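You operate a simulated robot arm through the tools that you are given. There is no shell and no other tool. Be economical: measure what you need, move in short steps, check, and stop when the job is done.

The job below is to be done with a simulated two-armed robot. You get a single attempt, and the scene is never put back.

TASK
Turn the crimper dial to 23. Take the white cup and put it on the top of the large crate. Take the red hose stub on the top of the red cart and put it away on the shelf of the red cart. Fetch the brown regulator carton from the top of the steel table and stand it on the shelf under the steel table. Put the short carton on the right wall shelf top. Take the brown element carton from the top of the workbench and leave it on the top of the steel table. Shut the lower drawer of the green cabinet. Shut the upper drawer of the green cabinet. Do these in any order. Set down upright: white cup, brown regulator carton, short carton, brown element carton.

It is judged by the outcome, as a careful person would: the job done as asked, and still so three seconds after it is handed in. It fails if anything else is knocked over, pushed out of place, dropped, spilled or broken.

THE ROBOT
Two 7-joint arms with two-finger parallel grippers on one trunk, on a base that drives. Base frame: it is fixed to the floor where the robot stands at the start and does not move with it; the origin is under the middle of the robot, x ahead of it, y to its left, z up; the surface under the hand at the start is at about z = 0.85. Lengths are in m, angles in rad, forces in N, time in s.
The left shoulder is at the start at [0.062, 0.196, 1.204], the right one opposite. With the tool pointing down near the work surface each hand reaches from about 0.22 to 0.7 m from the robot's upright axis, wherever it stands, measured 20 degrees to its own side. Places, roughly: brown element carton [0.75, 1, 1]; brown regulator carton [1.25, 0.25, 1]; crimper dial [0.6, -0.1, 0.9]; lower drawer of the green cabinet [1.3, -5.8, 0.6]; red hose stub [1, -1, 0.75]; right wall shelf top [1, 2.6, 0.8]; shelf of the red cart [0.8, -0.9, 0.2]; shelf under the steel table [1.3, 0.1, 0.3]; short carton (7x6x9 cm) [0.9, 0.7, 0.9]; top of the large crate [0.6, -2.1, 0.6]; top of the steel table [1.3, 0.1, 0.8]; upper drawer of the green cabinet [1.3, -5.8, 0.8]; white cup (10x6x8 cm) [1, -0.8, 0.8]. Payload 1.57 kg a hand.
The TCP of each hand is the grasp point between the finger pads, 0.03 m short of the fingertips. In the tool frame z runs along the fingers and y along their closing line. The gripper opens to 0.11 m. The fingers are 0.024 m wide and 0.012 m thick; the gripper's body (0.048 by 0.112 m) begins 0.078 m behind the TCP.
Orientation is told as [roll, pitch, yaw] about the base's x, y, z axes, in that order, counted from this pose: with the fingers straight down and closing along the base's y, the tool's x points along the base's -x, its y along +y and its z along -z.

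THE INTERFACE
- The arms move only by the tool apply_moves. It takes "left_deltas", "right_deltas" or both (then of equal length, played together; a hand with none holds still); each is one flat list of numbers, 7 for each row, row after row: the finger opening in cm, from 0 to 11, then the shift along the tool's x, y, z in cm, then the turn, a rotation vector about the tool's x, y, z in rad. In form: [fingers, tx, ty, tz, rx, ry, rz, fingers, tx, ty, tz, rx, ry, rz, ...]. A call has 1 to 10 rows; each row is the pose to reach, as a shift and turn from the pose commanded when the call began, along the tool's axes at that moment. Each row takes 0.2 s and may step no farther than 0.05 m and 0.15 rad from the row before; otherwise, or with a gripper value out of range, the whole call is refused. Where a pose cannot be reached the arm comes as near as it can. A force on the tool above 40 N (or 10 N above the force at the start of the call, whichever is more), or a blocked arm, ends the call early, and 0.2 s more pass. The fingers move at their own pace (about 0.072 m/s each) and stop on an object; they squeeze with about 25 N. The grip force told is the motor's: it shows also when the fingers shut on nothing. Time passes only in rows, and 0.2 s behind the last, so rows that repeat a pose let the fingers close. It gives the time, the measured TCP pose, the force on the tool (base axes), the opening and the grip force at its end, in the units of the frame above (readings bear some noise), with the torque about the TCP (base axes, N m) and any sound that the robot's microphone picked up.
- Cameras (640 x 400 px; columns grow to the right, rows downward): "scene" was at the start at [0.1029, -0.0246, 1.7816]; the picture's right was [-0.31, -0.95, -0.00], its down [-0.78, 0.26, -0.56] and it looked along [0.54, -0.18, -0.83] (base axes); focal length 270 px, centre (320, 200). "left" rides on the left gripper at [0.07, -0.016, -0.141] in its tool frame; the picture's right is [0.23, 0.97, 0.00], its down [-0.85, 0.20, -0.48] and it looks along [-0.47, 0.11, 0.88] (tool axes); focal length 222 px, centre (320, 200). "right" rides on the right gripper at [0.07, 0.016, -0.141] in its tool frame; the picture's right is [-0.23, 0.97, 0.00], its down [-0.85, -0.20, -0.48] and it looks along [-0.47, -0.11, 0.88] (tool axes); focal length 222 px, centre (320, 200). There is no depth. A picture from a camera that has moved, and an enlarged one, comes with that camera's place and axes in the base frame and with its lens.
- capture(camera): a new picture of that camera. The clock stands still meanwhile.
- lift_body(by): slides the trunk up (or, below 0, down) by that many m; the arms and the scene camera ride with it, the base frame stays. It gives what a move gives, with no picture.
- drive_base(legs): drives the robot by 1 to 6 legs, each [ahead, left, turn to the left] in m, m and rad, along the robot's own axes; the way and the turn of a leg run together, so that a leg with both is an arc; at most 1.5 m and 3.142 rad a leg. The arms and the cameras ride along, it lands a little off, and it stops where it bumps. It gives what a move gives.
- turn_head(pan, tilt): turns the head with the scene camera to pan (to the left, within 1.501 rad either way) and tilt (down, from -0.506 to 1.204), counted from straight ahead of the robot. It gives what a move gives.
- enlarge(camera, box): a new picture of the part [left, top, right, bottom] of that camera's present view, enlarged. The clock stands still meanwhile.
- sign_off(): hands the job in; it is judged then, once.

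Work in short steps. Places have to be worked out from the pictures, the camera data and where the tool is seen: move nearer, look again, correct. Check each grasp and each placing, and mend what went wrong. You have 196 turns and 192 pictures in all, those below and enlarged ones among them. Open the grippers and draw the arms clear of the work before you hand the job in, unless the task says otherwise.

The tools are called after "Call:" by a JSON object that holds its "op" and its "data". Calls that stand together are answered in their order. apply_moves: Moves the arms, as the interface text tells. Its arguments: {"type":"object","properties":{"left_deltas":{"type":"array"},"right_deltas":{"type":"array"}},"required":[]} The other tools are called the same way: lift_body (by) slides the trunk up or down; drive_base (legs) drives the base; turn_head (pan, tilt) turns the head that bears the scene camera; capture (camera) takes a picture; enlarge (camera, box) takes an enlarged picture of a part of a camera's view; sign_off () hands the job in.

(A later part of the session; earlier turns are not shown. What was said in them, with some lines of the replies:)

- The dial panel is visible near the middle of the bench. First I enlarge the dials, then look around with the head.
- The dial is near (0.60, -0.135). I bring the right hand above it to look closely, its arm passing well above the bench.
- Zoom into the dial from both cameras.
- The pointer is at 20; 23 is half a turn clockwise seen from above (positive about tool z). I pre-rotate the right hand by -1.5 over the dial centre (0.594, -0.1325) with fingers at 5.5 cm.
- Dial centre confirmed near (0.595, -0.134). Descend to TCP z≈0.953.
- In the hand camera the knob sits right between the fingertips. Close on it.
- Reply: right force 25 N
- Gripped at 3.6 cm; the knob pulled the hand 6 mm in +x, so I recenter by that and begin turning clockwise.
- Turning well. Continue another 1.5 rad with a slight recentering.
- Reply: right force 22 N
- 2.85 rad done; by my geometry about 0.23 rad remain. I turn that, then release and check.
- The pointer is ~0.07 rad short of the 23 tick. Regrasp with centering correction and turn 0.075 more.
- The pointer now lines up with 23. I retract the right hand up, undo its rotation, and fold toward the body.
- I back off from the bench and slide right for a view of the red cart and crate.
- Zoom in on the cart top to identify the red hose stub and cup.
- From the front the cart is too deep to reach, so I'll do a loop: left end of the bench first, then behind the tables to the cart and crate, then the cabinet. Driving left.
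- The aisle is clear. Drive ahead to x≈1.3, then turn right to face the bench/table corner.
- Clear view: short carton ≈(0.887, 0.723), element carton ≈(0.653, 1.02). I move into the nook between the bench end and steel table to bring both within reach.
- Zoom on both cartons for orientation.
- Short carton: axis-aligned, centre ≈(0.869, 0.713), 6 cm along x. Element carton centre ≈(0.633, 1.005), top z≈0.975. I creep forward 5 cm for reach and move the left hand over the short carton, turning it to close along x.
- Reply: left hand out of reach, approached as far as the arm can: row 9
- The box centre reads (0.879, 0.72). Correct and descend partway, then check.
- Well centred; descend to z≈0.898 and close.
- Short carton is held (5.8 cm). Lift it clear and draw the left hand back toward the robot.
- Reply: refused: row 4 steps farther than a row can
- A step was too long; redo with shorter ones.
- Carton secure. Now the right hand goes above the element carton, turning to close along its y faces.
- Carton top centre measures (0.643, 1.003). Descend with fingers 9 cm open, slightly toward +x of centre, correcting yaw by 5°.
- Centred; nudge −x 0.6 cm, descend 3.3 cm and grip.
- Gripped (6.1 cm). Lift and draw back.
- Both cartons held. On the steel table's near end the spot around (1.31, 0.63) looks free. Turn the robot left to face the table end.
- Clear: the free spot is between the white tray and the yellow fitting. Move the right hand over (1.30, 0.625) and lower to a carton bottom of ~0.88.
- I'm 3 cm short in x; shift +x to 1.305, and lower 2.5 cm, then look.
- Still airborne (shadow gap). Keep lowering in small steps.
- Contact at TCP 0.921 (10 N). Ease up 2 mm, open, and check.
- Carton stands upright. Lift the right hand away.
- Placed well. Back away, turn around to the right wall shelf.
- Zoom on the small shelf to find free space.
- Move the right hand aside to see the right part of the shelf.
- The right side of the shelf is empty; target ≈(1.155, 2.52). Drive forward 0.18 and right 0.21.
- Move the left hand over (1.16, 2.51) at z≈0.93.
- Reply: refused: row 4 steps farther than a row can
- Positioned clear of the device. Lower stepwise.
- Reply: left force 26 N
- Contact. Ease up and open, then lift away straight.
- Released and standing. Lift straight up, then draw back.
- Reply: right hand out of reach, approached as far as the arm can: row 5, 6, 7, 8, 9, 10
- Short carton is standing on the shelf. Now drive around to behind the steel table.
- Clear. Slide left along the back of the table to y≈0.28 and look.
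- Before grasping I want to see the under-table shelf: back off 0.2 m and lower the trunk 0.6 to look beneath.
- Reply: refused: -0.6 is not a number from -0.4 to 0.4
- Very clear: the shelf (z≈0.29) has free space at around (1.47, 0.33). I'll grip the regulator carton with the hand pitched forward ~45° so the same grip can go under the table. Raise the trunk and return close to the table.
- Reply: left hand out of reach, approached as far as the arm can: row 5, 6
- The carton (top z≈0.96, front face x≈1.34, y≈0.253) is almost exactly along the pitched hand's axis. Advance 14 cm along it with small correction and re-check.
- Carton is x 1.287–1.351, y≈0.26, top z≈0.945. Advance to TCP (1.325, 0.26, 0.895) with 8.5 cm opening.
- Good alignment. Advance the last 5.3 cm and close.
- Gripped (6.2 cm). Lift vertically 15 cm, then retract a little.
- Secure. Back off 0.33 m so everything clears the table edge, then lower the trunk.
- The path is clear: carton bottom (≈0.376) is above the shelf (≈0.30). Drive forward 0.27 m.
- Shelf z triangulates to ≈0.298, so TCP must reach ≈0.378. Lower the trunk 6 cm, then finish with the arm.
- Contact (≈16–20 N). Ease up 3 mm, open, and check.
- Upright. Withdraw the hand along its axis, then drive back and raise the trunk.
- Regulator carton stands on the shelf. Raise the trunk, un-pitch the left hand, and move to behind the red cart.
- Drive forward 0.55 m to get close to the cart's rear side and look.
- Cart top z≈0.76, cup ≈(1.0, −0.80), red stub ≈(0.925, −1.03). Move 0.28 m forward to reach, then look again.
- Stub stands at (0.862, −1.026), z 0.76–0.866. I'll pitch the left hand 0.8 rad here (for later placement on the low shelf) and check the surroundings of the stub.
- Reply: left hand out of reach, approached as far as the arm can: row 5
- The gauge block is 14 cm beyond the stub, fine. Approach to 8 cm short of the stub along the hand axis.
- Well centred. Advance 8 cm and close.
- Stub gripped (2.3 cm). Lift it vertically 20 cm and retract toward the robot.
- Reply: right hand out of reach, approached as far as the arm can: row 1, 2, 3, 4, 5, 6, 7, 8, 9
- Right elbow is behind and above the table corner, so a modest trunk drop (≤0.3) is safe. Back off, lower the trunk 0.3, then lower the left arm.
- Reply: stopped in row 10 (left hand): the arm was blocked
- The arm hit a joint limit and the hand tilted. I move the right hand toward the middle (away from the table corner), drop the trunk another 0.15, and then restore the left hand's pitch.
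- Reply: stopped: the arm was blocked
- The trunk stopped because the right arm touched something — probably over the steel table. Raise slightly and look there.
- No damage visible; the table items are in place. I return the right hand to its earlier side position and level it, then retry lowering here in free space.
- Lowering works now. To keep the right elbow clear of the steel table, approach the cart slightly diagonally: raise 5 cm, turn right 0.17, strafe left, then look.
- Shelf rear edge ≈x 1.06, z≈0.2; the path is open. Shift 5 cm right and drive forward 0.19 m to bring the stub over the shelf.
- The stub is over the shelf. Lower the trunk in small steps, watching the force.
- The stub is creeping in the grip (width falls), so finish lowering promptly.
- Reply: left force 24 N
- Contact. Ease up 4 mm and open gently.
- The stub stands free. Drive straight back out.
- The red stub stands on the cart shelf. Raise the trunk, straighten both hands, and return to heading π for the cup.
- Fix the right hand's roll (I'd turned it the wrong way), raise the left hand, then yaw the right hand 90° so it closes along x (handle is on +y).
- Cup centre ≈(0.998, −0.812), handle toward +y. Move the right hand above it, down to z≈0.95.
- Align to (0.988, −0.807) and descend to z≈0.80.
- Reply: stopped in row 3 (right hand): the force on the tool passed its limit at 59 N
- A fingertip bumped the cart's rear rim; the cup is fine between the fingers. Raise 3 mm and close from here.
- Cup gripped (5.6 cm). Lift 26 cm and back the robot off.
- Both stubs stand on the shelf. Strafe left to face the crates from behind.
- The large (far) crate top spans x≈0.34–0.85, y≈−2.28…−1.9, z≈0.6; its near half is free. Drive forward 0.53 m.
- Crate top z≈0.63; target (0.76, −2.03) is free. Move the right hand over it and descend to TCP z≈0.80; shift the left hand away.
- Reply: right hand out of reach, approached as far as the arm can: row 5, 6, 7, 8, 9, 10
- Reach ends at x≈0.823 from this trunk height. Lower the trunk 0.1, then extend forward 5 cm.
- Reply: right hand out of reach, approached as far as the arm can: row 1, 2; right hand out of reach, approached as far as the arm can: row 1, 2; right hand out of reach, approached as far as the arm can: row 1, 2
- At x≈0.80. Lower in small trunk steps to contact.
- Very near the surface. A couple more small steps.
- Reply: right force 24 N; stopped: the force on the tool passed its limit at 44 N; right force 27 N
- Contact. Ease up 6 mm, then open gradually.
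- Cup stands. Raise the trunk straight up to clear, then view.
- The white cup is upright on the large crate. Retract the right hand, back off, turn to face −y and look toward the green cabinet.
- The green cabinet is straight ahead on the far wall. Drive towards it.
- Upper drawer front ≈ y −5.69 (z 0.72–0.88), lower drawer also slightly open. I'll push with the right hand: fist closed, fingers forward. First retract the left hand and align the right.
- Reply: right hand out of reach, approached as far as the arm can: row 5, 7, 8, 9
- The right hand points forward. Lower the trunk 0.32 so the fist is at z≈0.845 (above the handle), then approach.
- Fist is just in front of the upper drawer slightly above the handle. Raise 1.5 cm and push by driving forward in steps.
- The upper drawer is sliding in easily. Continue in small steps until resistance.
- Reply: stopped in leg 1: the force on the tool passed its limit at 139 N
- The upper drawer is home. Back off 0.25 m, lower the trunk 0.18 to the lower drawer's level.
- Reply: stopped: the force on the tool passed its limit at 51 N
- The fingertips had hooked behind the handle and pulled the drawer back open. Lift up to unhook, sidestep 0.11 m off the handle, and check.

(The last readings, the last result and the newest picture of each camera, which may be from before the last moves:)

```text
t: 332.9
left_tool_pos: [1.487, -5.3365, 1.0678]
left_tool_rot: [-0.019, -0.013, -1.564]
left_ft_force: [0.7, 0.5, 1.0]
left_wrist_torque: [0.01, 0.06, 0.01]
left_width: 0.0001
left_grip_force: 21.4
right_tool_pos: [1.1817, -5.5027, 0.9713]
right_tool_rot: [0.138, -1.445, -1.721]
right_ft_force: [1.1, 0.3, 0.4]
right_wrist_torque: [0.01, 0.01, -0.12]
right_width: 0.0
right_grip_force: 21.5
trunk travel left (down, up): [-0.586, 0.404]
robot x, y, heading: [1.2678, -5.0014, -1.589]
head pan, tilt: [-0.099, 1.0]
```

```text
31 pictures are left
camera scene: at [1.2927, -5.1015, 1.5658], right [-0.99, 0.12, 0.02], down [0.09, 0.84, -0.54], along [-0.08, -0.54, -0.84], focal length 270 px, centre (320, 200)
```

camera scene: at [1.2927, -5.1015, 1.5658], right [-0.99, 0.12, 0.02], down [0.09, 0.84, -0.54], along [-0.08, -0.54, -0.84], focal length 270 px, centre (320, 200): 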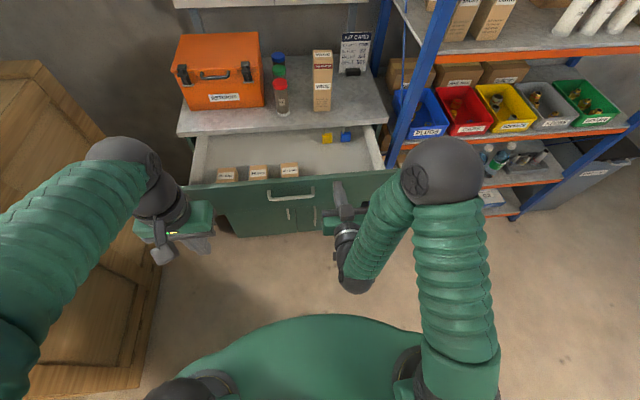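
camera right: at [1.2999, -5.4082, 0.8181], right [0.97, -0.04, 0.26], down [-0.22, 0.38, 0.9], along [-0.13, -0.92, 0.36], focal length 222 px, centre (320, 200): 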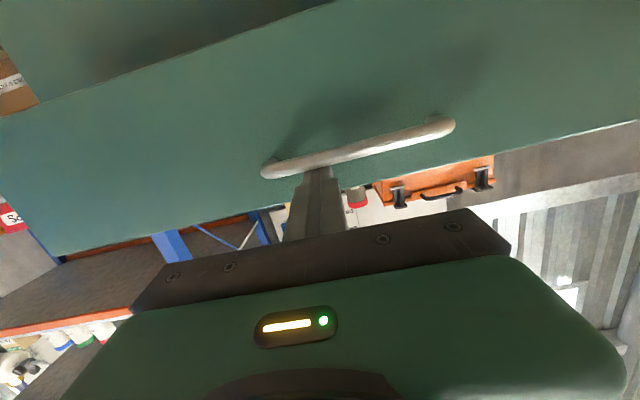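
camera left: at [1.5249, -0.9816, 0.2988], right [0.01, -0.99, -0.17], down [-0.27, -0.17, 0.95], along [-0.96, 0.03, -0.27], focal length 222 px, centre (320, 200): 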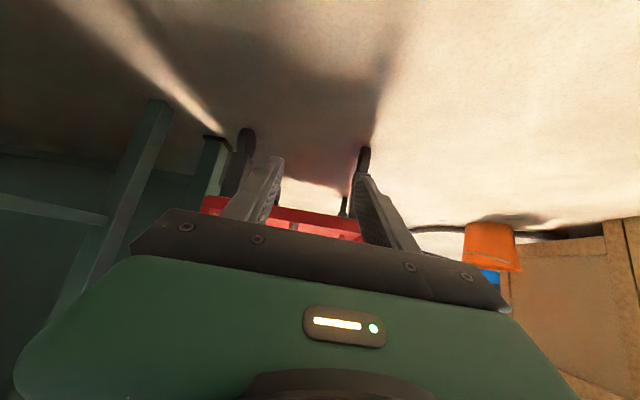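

Clear of the handle. Lower 0.11 and push the upper drawer again by driving.

Call:
{"op": "lift_body", "data": {"by": -0.11}}

Call:
{"op": "drive_base", "data": {"legs": [[0.2, 0, 0]]}}

Call:
{"op": "drive_base", "data": {"legs": [[0.06, 0, 0]]}}

Call:
{"op": "drive_base", "data": {"legs": [[0.025, 0, 0]]}}

Call:
{"op": "capture", "data": {"camera": "scene"}}

```text
t: 334.4
left_tool_pos: [1.4748, -5.337, 0.9613]
left_tool_rot: [-0.006, -0.016, -1.565]
left_ft_force: [0.7, 0.1, 1.0]
left_wrist_torque: [0.01, 0.04, 0.0]
left_width: 0.0
left_grip_force: 21.3
right_tool_pos: [1.1702, -5.5025, 0.8601]
right_tool_rot: [0.243, -1.446, -1.823]
right_ft_force: [-0.2, 0.4, -0.3]
right_wrist_torque: [0.0, 0.01, -0.03]
right_width: 0.0
right_grip_force: 21.1
trunk travel left (down, up): [-0.476, 0.514]
robot x, y, heading: [1.2748, -5.001, -1.598]
head pan, tilt: [-0.099, 1.0]
```

```text
t: 336.0
left_tool_pos: [1.4631, -5.5376, 0.9626]
left_tool_rot: [0.001, -0.016, -1.566]
left_ft_force: [0.4, 0.1, -0.3]
left_wrist_torque: [0.06, 0.02, -0.02]
left_width: 0.0001
left_grip_force: 21.3
right_tool_pos: [1.1592, -5.7029, 0.8583]
right_tool_rot: [0.284, -1.443, -1.865]
right_ft_force: [0.3, 0.3, -0.9]
right_wrist_torque: [0.0, -0.03, -0.03]
right_width: 0.0
right_grip_force: 21.0
trunk travel left (down, up): [-0.476, 0.514]
robot x, y, heading: [1.2646, -5.1988, -1.593]
head pan, tilt: [-0.099, 1.0]
```

```text
t: 336.9
left_tool_pos: [1.4629, -5.5951, 0.9621]
left_tool_rot: [0.001, -0.015, -1.566]
left_ft_force: [0.1, -0.7, -0.5]
left_wrist_torque: [0.03, -0.03, 0.0]
left_width: 0.0
left_grip_force: 21.3
right_tool_pos: [1.1573, -5.7623, 0.8595]
right_tool_rot: [0.29, -1.443, -1.872]
right_ft_force: [-0.8, 0.1, -0.9]
right_wrist_torque: [-0.01, -0.01, -0.01]
right_width: 0.0
right_grip_force: 21.8
trunk travel left (down, up): [-0.476, 0.514]
robot x, y, heading: [1.2628, -5.2583, -1.594]
head pan, tilt: [-0.099, 1.0]
```

```text
t: 337.7
left_tool_pos: [1.4627, -5.6201, 0.9634]
left_tool_rot: [-0.001, -0.017, -1.565]
left_ft_force: [0.2, 0.0, -0.1]
left_wrist_torque: [0.04, -0.01, 0.03]
left_width: 0.0002
left_grip_force: 21.5
right_tool_pos: [1.1569, -5.7851, 0.86]
right_tool_rot: [0.294, -1.446, -1.875]
right_ft_force: [0.0, -0.2, 0.6]
right_wrist_torque: [-0.03, -0.04, 0.0]
right_width: 0.0
right_grip_force: 21.3
trunk travel left (down, up): [-0.476, 0.514]
robot x, y, heading: [1.2615, -5.2872, -1.591]
head pan, tilt: [-0.099, 1.0]
```

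```text
30 pictures are left
camera scene: at [1.2576, -5.3838, 1.4561], right [-0.99, 0.12, 0.0], down [0.1, 0.84, -0.54], along [-0.06, -0.54, -0.84], focal length 270 px, centre (320, 200)
```

scene: 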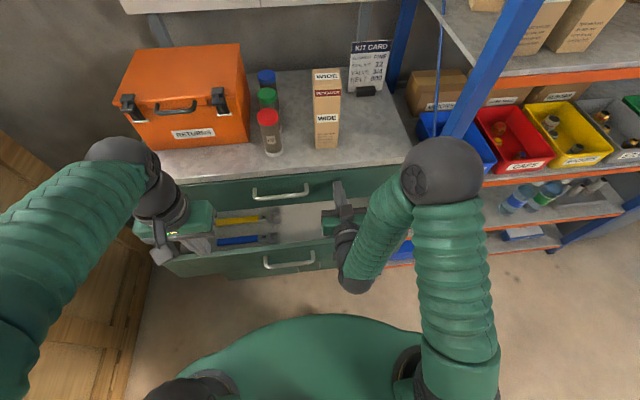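

Call:
{"op": "drive_base", "data": {"legs": [[0.015, 0, 0]]}}

Call:
{"op": "drive_base", "data": {"legs": [[0.012, 0, 0]]}}

Call:
{"op": "enlarge", "data": {"camera": "scene", "box": [140, 120, 400, 290]}}

```text
t: 338.5
left_tool_pos: [1.4621, -5.6352, 0.9618]
left_tool_rot: [0.0, -0.015, -1.565]
left_ft_force: [-0.4, -0.3, -0.1]
left_wrist_torque: [0.03, 0.02, 0.01]
left_width: 0.0001
left_grip_force: 21.6
right_tool_pos: [1.1565, -5.8021, 0.8598]
right_tool_rot: [0.286, -1.443, -1.868]
right_ft_force: [0.2, -1.0, -0.8]
right_wrist_torque: [-0.02, 0.0, -0.02]
right_width: 0.0
right_grip_force: 20.9
trunk travel left (down, up): [-0.476, 0.514]
robot x, y, heading: [1.2661, -5.3028, -1.594]
head pan, tilt: [-0.099, 1.0]
```

```text
t: 339.3
left_tool_pos: [1.4598, -5.6411, 0.9631]
left_tool_rot: [-0.002, -0.021, -1.565]
left_ft_force: [-0.3, -0.3, 0.6]
left_wrist_torque: [-0.04, 0.0, 0.0]
left_width: 0.0
left_grip_force: 21.4
right_tool_pos: [1.1578, -5.8031, 0.8591]
right_tool_rot: [0.272, -1.438, -1.846]
right_ft_force: [-1.4, 18.3, 7.4]
right_wrist_torque: [-0.38, 0.09, -0.06]
right_width: 0.0
right_grip_force: 21.5
trunk travel left (down, up): [-0.476, 0.514]
robot x, y, heading: [1.2639, -5.3095, -1.593]
head pan, tilt: [-0.099, 1.0]
stopped in leg 1: the force on the tool passed its limit at 48 N (the readings are from after the stop); the commanded pose is now the measured one
```

```text
2.35 times, centred on (270, 205) of scene
camera zoom: at [1.2564, -5.4043, 1.4564], right [-0.99, 0.12, 0.0], down [0.1, 0.83, -0.54], along [-0.06, -0.54, -0.84], focal length 636 px, centre (438, 188)
```

zoom: 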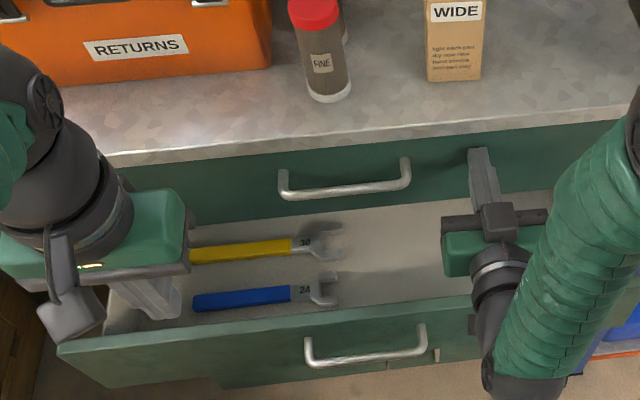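

Upper drawer is at its stop. Back off and check that it stays shut.

Call:
{"op": "drive_base", "data": {"legs": [[-0.27, 0, 0]]}}

Call:
{"op": "capture", "data": {"camera": "scene"}}

```text
t: 341.2
left_tool_pos: [1.4659, -5.3821, 0.962]
left_tool_rot: [-0.001, -0.017, -1.566]
left_ft_force: [-0.2, 0.2, 0.2]
left_wrist_torque: [0.01, -0.01, -0.02]
left_width: 0.0
left_grip_force: 21.3
right_tool_pos: [1.1627, -5.5449, 0.857]
right_tool_rot: [0.265, -1.436, -1.845]
right_ft_force: [0.3, -0.1, 0.7]
right_wrist_torque: [0.01, 0.02, 0.04]
right_width: 0.0
right_grip_force: 21.1
trunk travel left (down, up): [-0.476, 0.514]
robot x, y, heading: [1.2665, -5.0459, -1.596]
head pan, tilt: [-0.099, 1.0]
```

```text
28 pictures are left
camera scene: at [1.2625, -5.1478, 1.4559], right [-0.99, 0.12, 0.0], down [0.1, 0.84, -0.54], along [-0.07, -0.54, -0.84], focal length 270 px, centre (320, 200)
```

scene: 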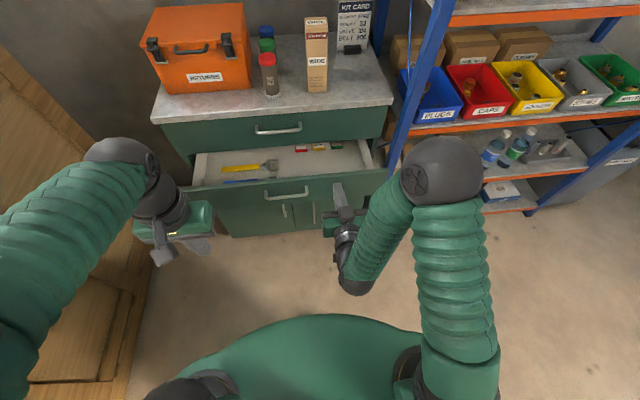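

Upper drawer stays shut. Lower the trunk 0.22 to push the lower drawer, beside its handle.

Call:
{"op": "lift_body", "data": {"by": -0.22}}

Call:
{"op": "capture", "data": {"camera": "scene"}}

Call:
{"op": "capture", "data": {"camera": "right"}}

```text
t: 343.6
left_tool_pos: [1.4663, -5.3827, 0.7428]
left_tool_rot: [-0.001, -0.017, -1.567]
left_ft_force: [0.3, 0.4, 0.1]
left_wrist_torque: [-0.02, 0.01, 0.01]
left_width: 0.0002
left_grip_force: 21.2
right_tool_pos: [1.1602, -5.5422, 0.6364]
right_tool_rot: [0.267, -1.435, -1.844]
right_ft_force: [0.6, -0.1, -0.2]
right_wrist_torque: [-0.01, 0.01, 0.02]
right_width: 0.0
right_grip_force: 21.6
trunk travel left (down, up): [-0.256, 0.734]
robot x, y, heading: [1.2684, -5.048, -1.593]
head pan, tilt: [-0.099, 1.0]
```

```text
27 pictures are left
camera scene: at [1.2623, -5.1475, 1.2359], right [-0.99, 0.12, 0.0], down [0.1, 0.84, -0.54], along [-0.07, -0.54, -0.84], focal length 270 px, centre (320, 200)
```

scene: 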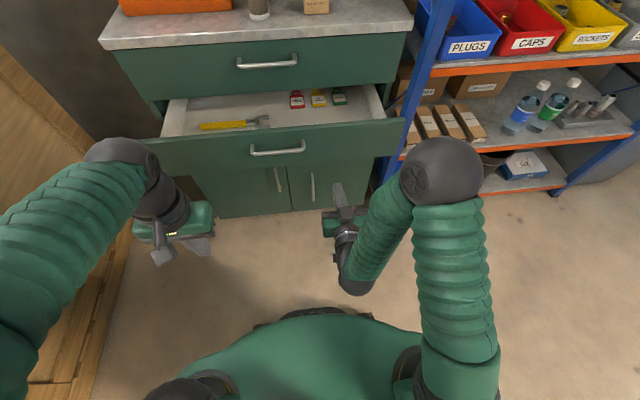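

```text
26 pictures are left
camera right: at [1.1803, -5.3958, 0.5867], right [0.96, -0.04, 0.26], down [-0.23, 0.37, 0.9], along [-0.13, -0.93, 0.34], focal length 222 px, centre (320, 200)
```

right: 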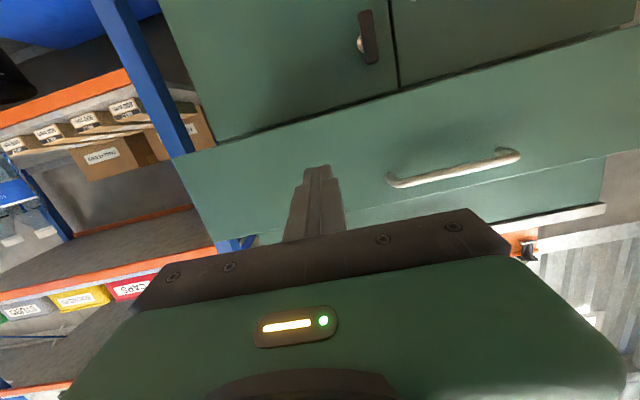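

Fingertips aim at the lower drawer front beside its handle. Push in steps.

Call:
{"op": "drive_base", "data": {"legs": [[0.2, 0, 0]]}}

Call:
{"op": "drive_base", "data": {"legs": [[0.035, 0, 0]]}}

Call:
{"op": "drive_base", "data": {"legs": [[0.015, 0, 0]]}}

Call:
{"op": "drive_base", "data": {"legs": [[0.012, 0, 0]]}}

Call:
{"op": "capture", "data": {"camera": "scene"}}

```text
t: 345.1
left_tool_pos: [1.4607, -5.5834, 0.7423]
left_tool_rot: [-0.002, -0.016, -1.568]
left_ft_force: [0.2, -0.3, 0.6]
left_wrist_torque: [0.01, -0.02, -0.01]
left_width: 0.0
left_grip_force: 21.5
right_tool_pos: [1.1565, -5.7448, 0.6377]
right_tool_rot: [0.263, -1.436, -1.843]
right_ft_force: [-0.6, 0.1, 0.9]
right_wrist_torque: [0.0, 0.0, 0.01]
right_width: 0.0002
right_grip_force: 21.4
trunk travel left (down, up): [-0.256, 0.734]
robot x, y, heading: [1.2632, -5.2453, -1.598]
head pan, tilt: [-0.099, 1.0]
```

```text
t: 346.0
left_tool_pos: [1.4602, -5.6208, 0.7408]
left_tool_rot: [-0.002, -0.016, -1.569]
left_ft_force: [0.5, -0.5, 0.7]
left_wrist_torque: [0.02, 0.01, 0.01]
left_width: 0.0
left_grip_force: 21.6
right_tool_pos: [1.1558, -5.7808, 0.6373]
right_tool_rot: [0.264, -1.434, -1.842]
right_ft_force: [-0.2, -0.1, 1.1]
right_wrist_torque: [-0.05, 0.01, -0.01]
right_width: 0.0
right_grip_force: 21.8
trunk travel left (down, up): [-0.256, 0.734]
robot x, y, heading: [1.2643, -5.2811, -1.596]
head pan, tilt: [-0.099, 1.0]
```

```text
t: 346.8
left_tool_pos: [1.46, -5.6328, 0.7432]
left_tool_rot: [-0.002, -0.014, -1.568]
left_ft_force: [0.0, -0.3, 0.0]
left_wrist_torque: [-0.02, -0.02, 0.02]
left_width: 0.0
left_grip_force: 21.3
right_tool_pos: [1.1553, -5.7962, 0.6378]
right_tool_rot: [0.266, -1.437, -1.846]
right_ft_force: [0.3, -0.4, 0.0]
right_wrist_torque: [-0.03, 0.01, 0.03]
right_width: 0.0001
right_grip_force: 21.1
trunk travel left (down, up): [-0.256, 0.734]
robot x, y, heading: [1.2643, -5.2944, -1.593]
head pan, tilt: [-0.099, 1.0]
```

```text
t: 347.7
left_tool_pos: [1.4595, -5.6441, 0.7421]
left_tool_rot: [-0.001, -0.018, -1.569]
left_ft_force: [1.0, -0.2, 0.1]
left_wrist_torque: [0.02, -0.02, 0.01]
left_width: 0.0
left_grip_force: 21.2
right_tool_pos: [1.1553, -5.8034, 0.6381]
right_tool_rot: [0.266, -1.438, -1.844]
right_ft_force: [0.0, 2.2, 0.7]
right_wrist_torque: [-0.07, 0.02, 0.02]
right_width: 0.0
right_grip_force: 21.2
trunk travel left (down, up): [-0.256, 0.734]
robot x, y, heading: [1.2607, -5.308, -1.594]
head pan, tilt: [-0.099, 1.0]
stopped in leg 1: the force on the tool passed its limit at 55 N (the readings are from after the stop); the commanded pose is now the measured one
```

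```text
25 pictures are left
camera scene: at [1.2558, -5.4094, 1.2359], right [-0.99, 0.12, 0.0], down [0.1, 0.84, -0.54], along [-0.07, -0.54, -0.84], focal length 270 px, centre (320, 200)
```

scene: 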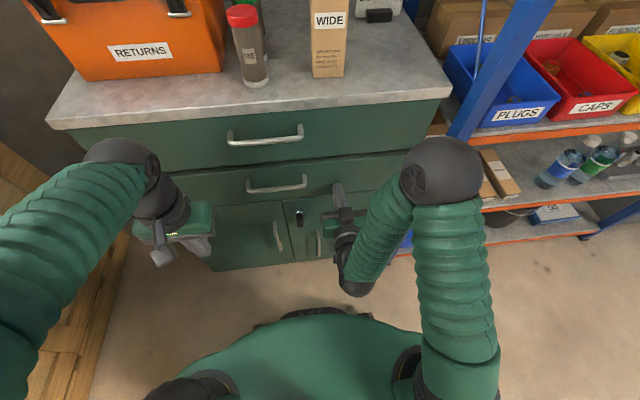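

Both drawers look flush. Back away and verify with a zoom.

Call:
{"op": "drive_base", "data": {"legs": [[-0.3, 0, 0]]}}

Call:
{"op": "turn_head", "data": {"pan": 0.0, "tilt": 0.8}}

Call:
{"op": "enlarge", "data": {"camera": "scene", "box": [120, 60, 460, 280]}}

```text
t: 349.7
left_tool_pos: [1.4669, -5.3444, 0.7423]
left_tool_rot: [-0.001, -0.016, -1.568]
left_ft_force: [-0.6, -1.1, 0.2]
left_wrist_torque: [-0.03, 0.0, 0.0]
left_width: 0.0002
left_grip_force: 21.4
right_tool_pos: [1.1639, -5.5048, 0.6396]
right_tool_rot: [0.271, -1.439, -1.845]
right_ft_force: [0.6, 1.2, 0.3]
right_wrist_torque: [-0.01, -0.03, -0.03]
right_width: 0.0
right_grip_force: 20.7
trunk travel left (down, up): [-0.256, 0.734]
robot x, y, heading: [1.2669, -5.0113, -1.593]
head pan, tilt: [-0.099, 1.0]
```

```text
t: 350.4
left_tool_pos: [1.4677, -5.3459, 0.7425]
left_tool_rot: [-0.002, -0.017, -1.569]
left_ft_force: [0.4, 0.3, -0.4]
left_wrist_torque: [0.0, -0.03, 0.0]
left_width: 0.0003
left_grip_force: 21.3
right_tool_pos: [1.1636, -5.5064, 0.6402]
right_tool_rot: [0.267, -1.44, -1.843]
right_ft_force: [-0.1, -0.4, 0.7]
right_wrist_torque: [0.0, -0.01, -0.02]
right_width: 0.0
right_grip_force: 21.0
trunk travel left (down, up): [-0.256, 0.734]
robot x, y, heading: [1.2691, -5.0082, -1.598]
head pan, tilt: [0.0, 0.799]
```

```text
1.82 times, centred on (290, 170) of scene
camera zoom: at [1.2698, -5.1242, 1.251], right [-1.0, 0.02, 0.0], down [0.02, 0.72, -0.7], along [-0.02, -0.7, -0.72], focal length 492 px, centre (374, 254)
```

zoom: 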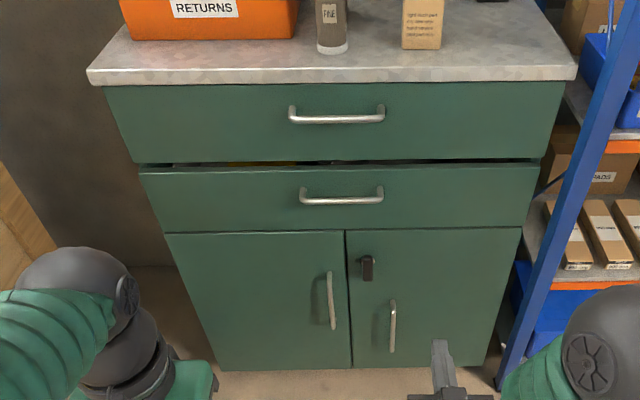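

Both drawers are flush shut. Back off further, raise the trunk, un-pitch the right hand and open both grippers.

Call:
{"op": "drive_base", "data": {"legs": [[-0.3, 0.1, 0]]}}

Call:
{"op": "lift_body", "data": {"by": 0.4}}

Call:
{"op": "apply_moves", "data": {"right_deltas": [5, 0, 0, -1, 0, 0.14, 0, 8, 0, 0, -2, 0, 0.28, 0, 10, 0, 0, -3, 0, 0.42, 0, 10, 0, 0, -4, 0, 0.56, 0, 10, 0, 0, -5, 0, 0.7, 0, 10, 0, 0, -6, 0, 0.84, 0, 10, 0, 0, -7, 0, 0.98, 0, 10, 0, 0, -8, 0, 1.12, 0], "left_deltas": [5, 0, 0, 0, 0, 0, 0, 8, 0, 0, 0, 0, 0, 0, 10, 0, 0, 0, 0, 0, 0, 10, 0, 0, 0, 0, 0, 0, 10, 0, 0, 0, 0, 0, 0, 10, 0, 0, 0, 0, 0, 0, 10, 0, 0, 0, 0, 0, 0, 10, 0, 0, 0, 0, 0, 0]}}

Call:
{"op": "capture", "data": {"camera": "scene"}}

```text
t: 352.6
left_tool_pos: [1.5745, -5.0461, 0.7432]
left_tool_rot: [0.0, -0.019, -1.568]
left_ft_force: [-0.3, -0.1, -0.5]
left_wrist_torque: [0.02, 0.02, 0.0]
left_width: 0.0001
left_grip_force: 21.2
right_tool_pos: [1.2718, -5.2062, 0.6387]
right_tool_rot: [0.276, -1.438, -1.852]
right_ft_force: [-0.1, -0.6, 0.4]
right_wrist_torque: [0.01, -0.02, -0.01]
right_width: 0.0
right_grip_force: 22.0
trunk travel left (down, up): [-0.256, 0.734]
robot x, y, heading: [1.3736, -4.7108, -1.592]
head pan, tilt: [0.0, 0.799]
```

```text
t: 356.4
left_tool_pos: [1.5745, -5.0454, 1.1422]
left_tool_rot: [-0.001, -0.018, -1.567]
left_ft_force: [0.1, -0.8, 0.2]
left_wrist_torque: [0.0, -0.03, -0.01]
left_width: 0.0002
left_grip_force: 21.2
right_tool_pos: [1.2712, -5.207, 1.0394]
right_tool_rot: [0.268, -1.44, -1.844]
right_ft_force: [-0.1, 0.4, -0.7]
right_wrist_torque: [0.01, -0.01, 0.0]
right_width: 0.0
right_grip_force: 21.7
trunk travel left (down, up): [-0.656, 0.334]
robot x, y, heading: [1.3781, -4.7098, -1.593]
head pan, tilt: [0.0, 0.799]
```

```text
t: 358.2
left_tool_pos: [1.575, -5.0479, 1.1423]
left_tool_rot: [-0.002, -0.018, -1.567]
left_ft_force: [-0.4, 0.4, -0.7]
left_wrist_torque: [0.03, 0.02, 0.01]
left_width: 0.1002
left_grip_force: 0.1
right_tool_pos: [1.272, -5.1271, 1.048]
right_tool_rot: [0.034, -0.324, -1.589]
right_ft_force: [0.5, 0.3, -0.2]
right_wrist_torque: [-0.04, 0.05, -0.02]
right_width: 0.1002
right_grip_force: 0.0
right hand out of reach, approached as far as the arm can: row 1, 2, 3, 4, 6, 7
trunk travel left (down, up): [-0.656, 0.334]
robot x, y, heading: [1.3752, -4.7114, -1.596]
head pan, tilt: [0.0, 0.799]
```

```text
23 pictures are left
camera scene: at [1.3775, -4.825, 1.651], right [-1.0, 0.02, 0.0], down [0.02, 0.72, -0.7], along [-0.02, -0.7, -0.72], focal length 270 px, centre (320, 200)
```

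scene: 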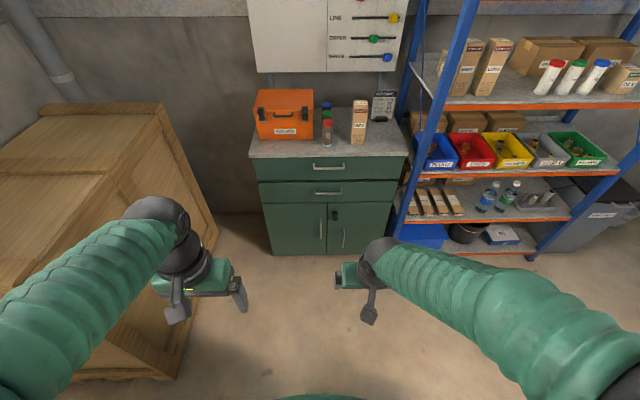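

All eight items are done, and the arms are clear with the grippers open. Hand in.

Call:
{"op": "sign_off", "data": {}}

```text
The job is handed in.
```

The job is handed in. I believe all eight tasks are done; I could see each result at the time but did not go back for a final look at the earlier ones.

- **Crimper dial:** the pointer lines up with 23.
- **White cup:** upright on the large crate, about 2 cm from the seam with the crate next to it.
- **Red hose stub:** standing on the red cart's lower shelf.
- **Brown regulator carton:** upright on the shelf under the steel table.
- **Short carton:** upright on the right wall shelf.
- **Brown element carton:** upright on the steel table.
- **Green cabinet:** both drawers are pushed in to their stops.

Four contacts along the way were not part of the plan:

- A fingertip bumped the red cart's rear rim with about 59 N.
- The right arm was blocked once while the trunk was lowering near the steel table. I never found out what it touched, but nothing on the table looked disturbed.
- The upper drawer hit its stop with a 139 N spike on the first push.
- The fingers then hooked the drawer's handle and pulled it back open, so I pushed it shut again from beside the handle.
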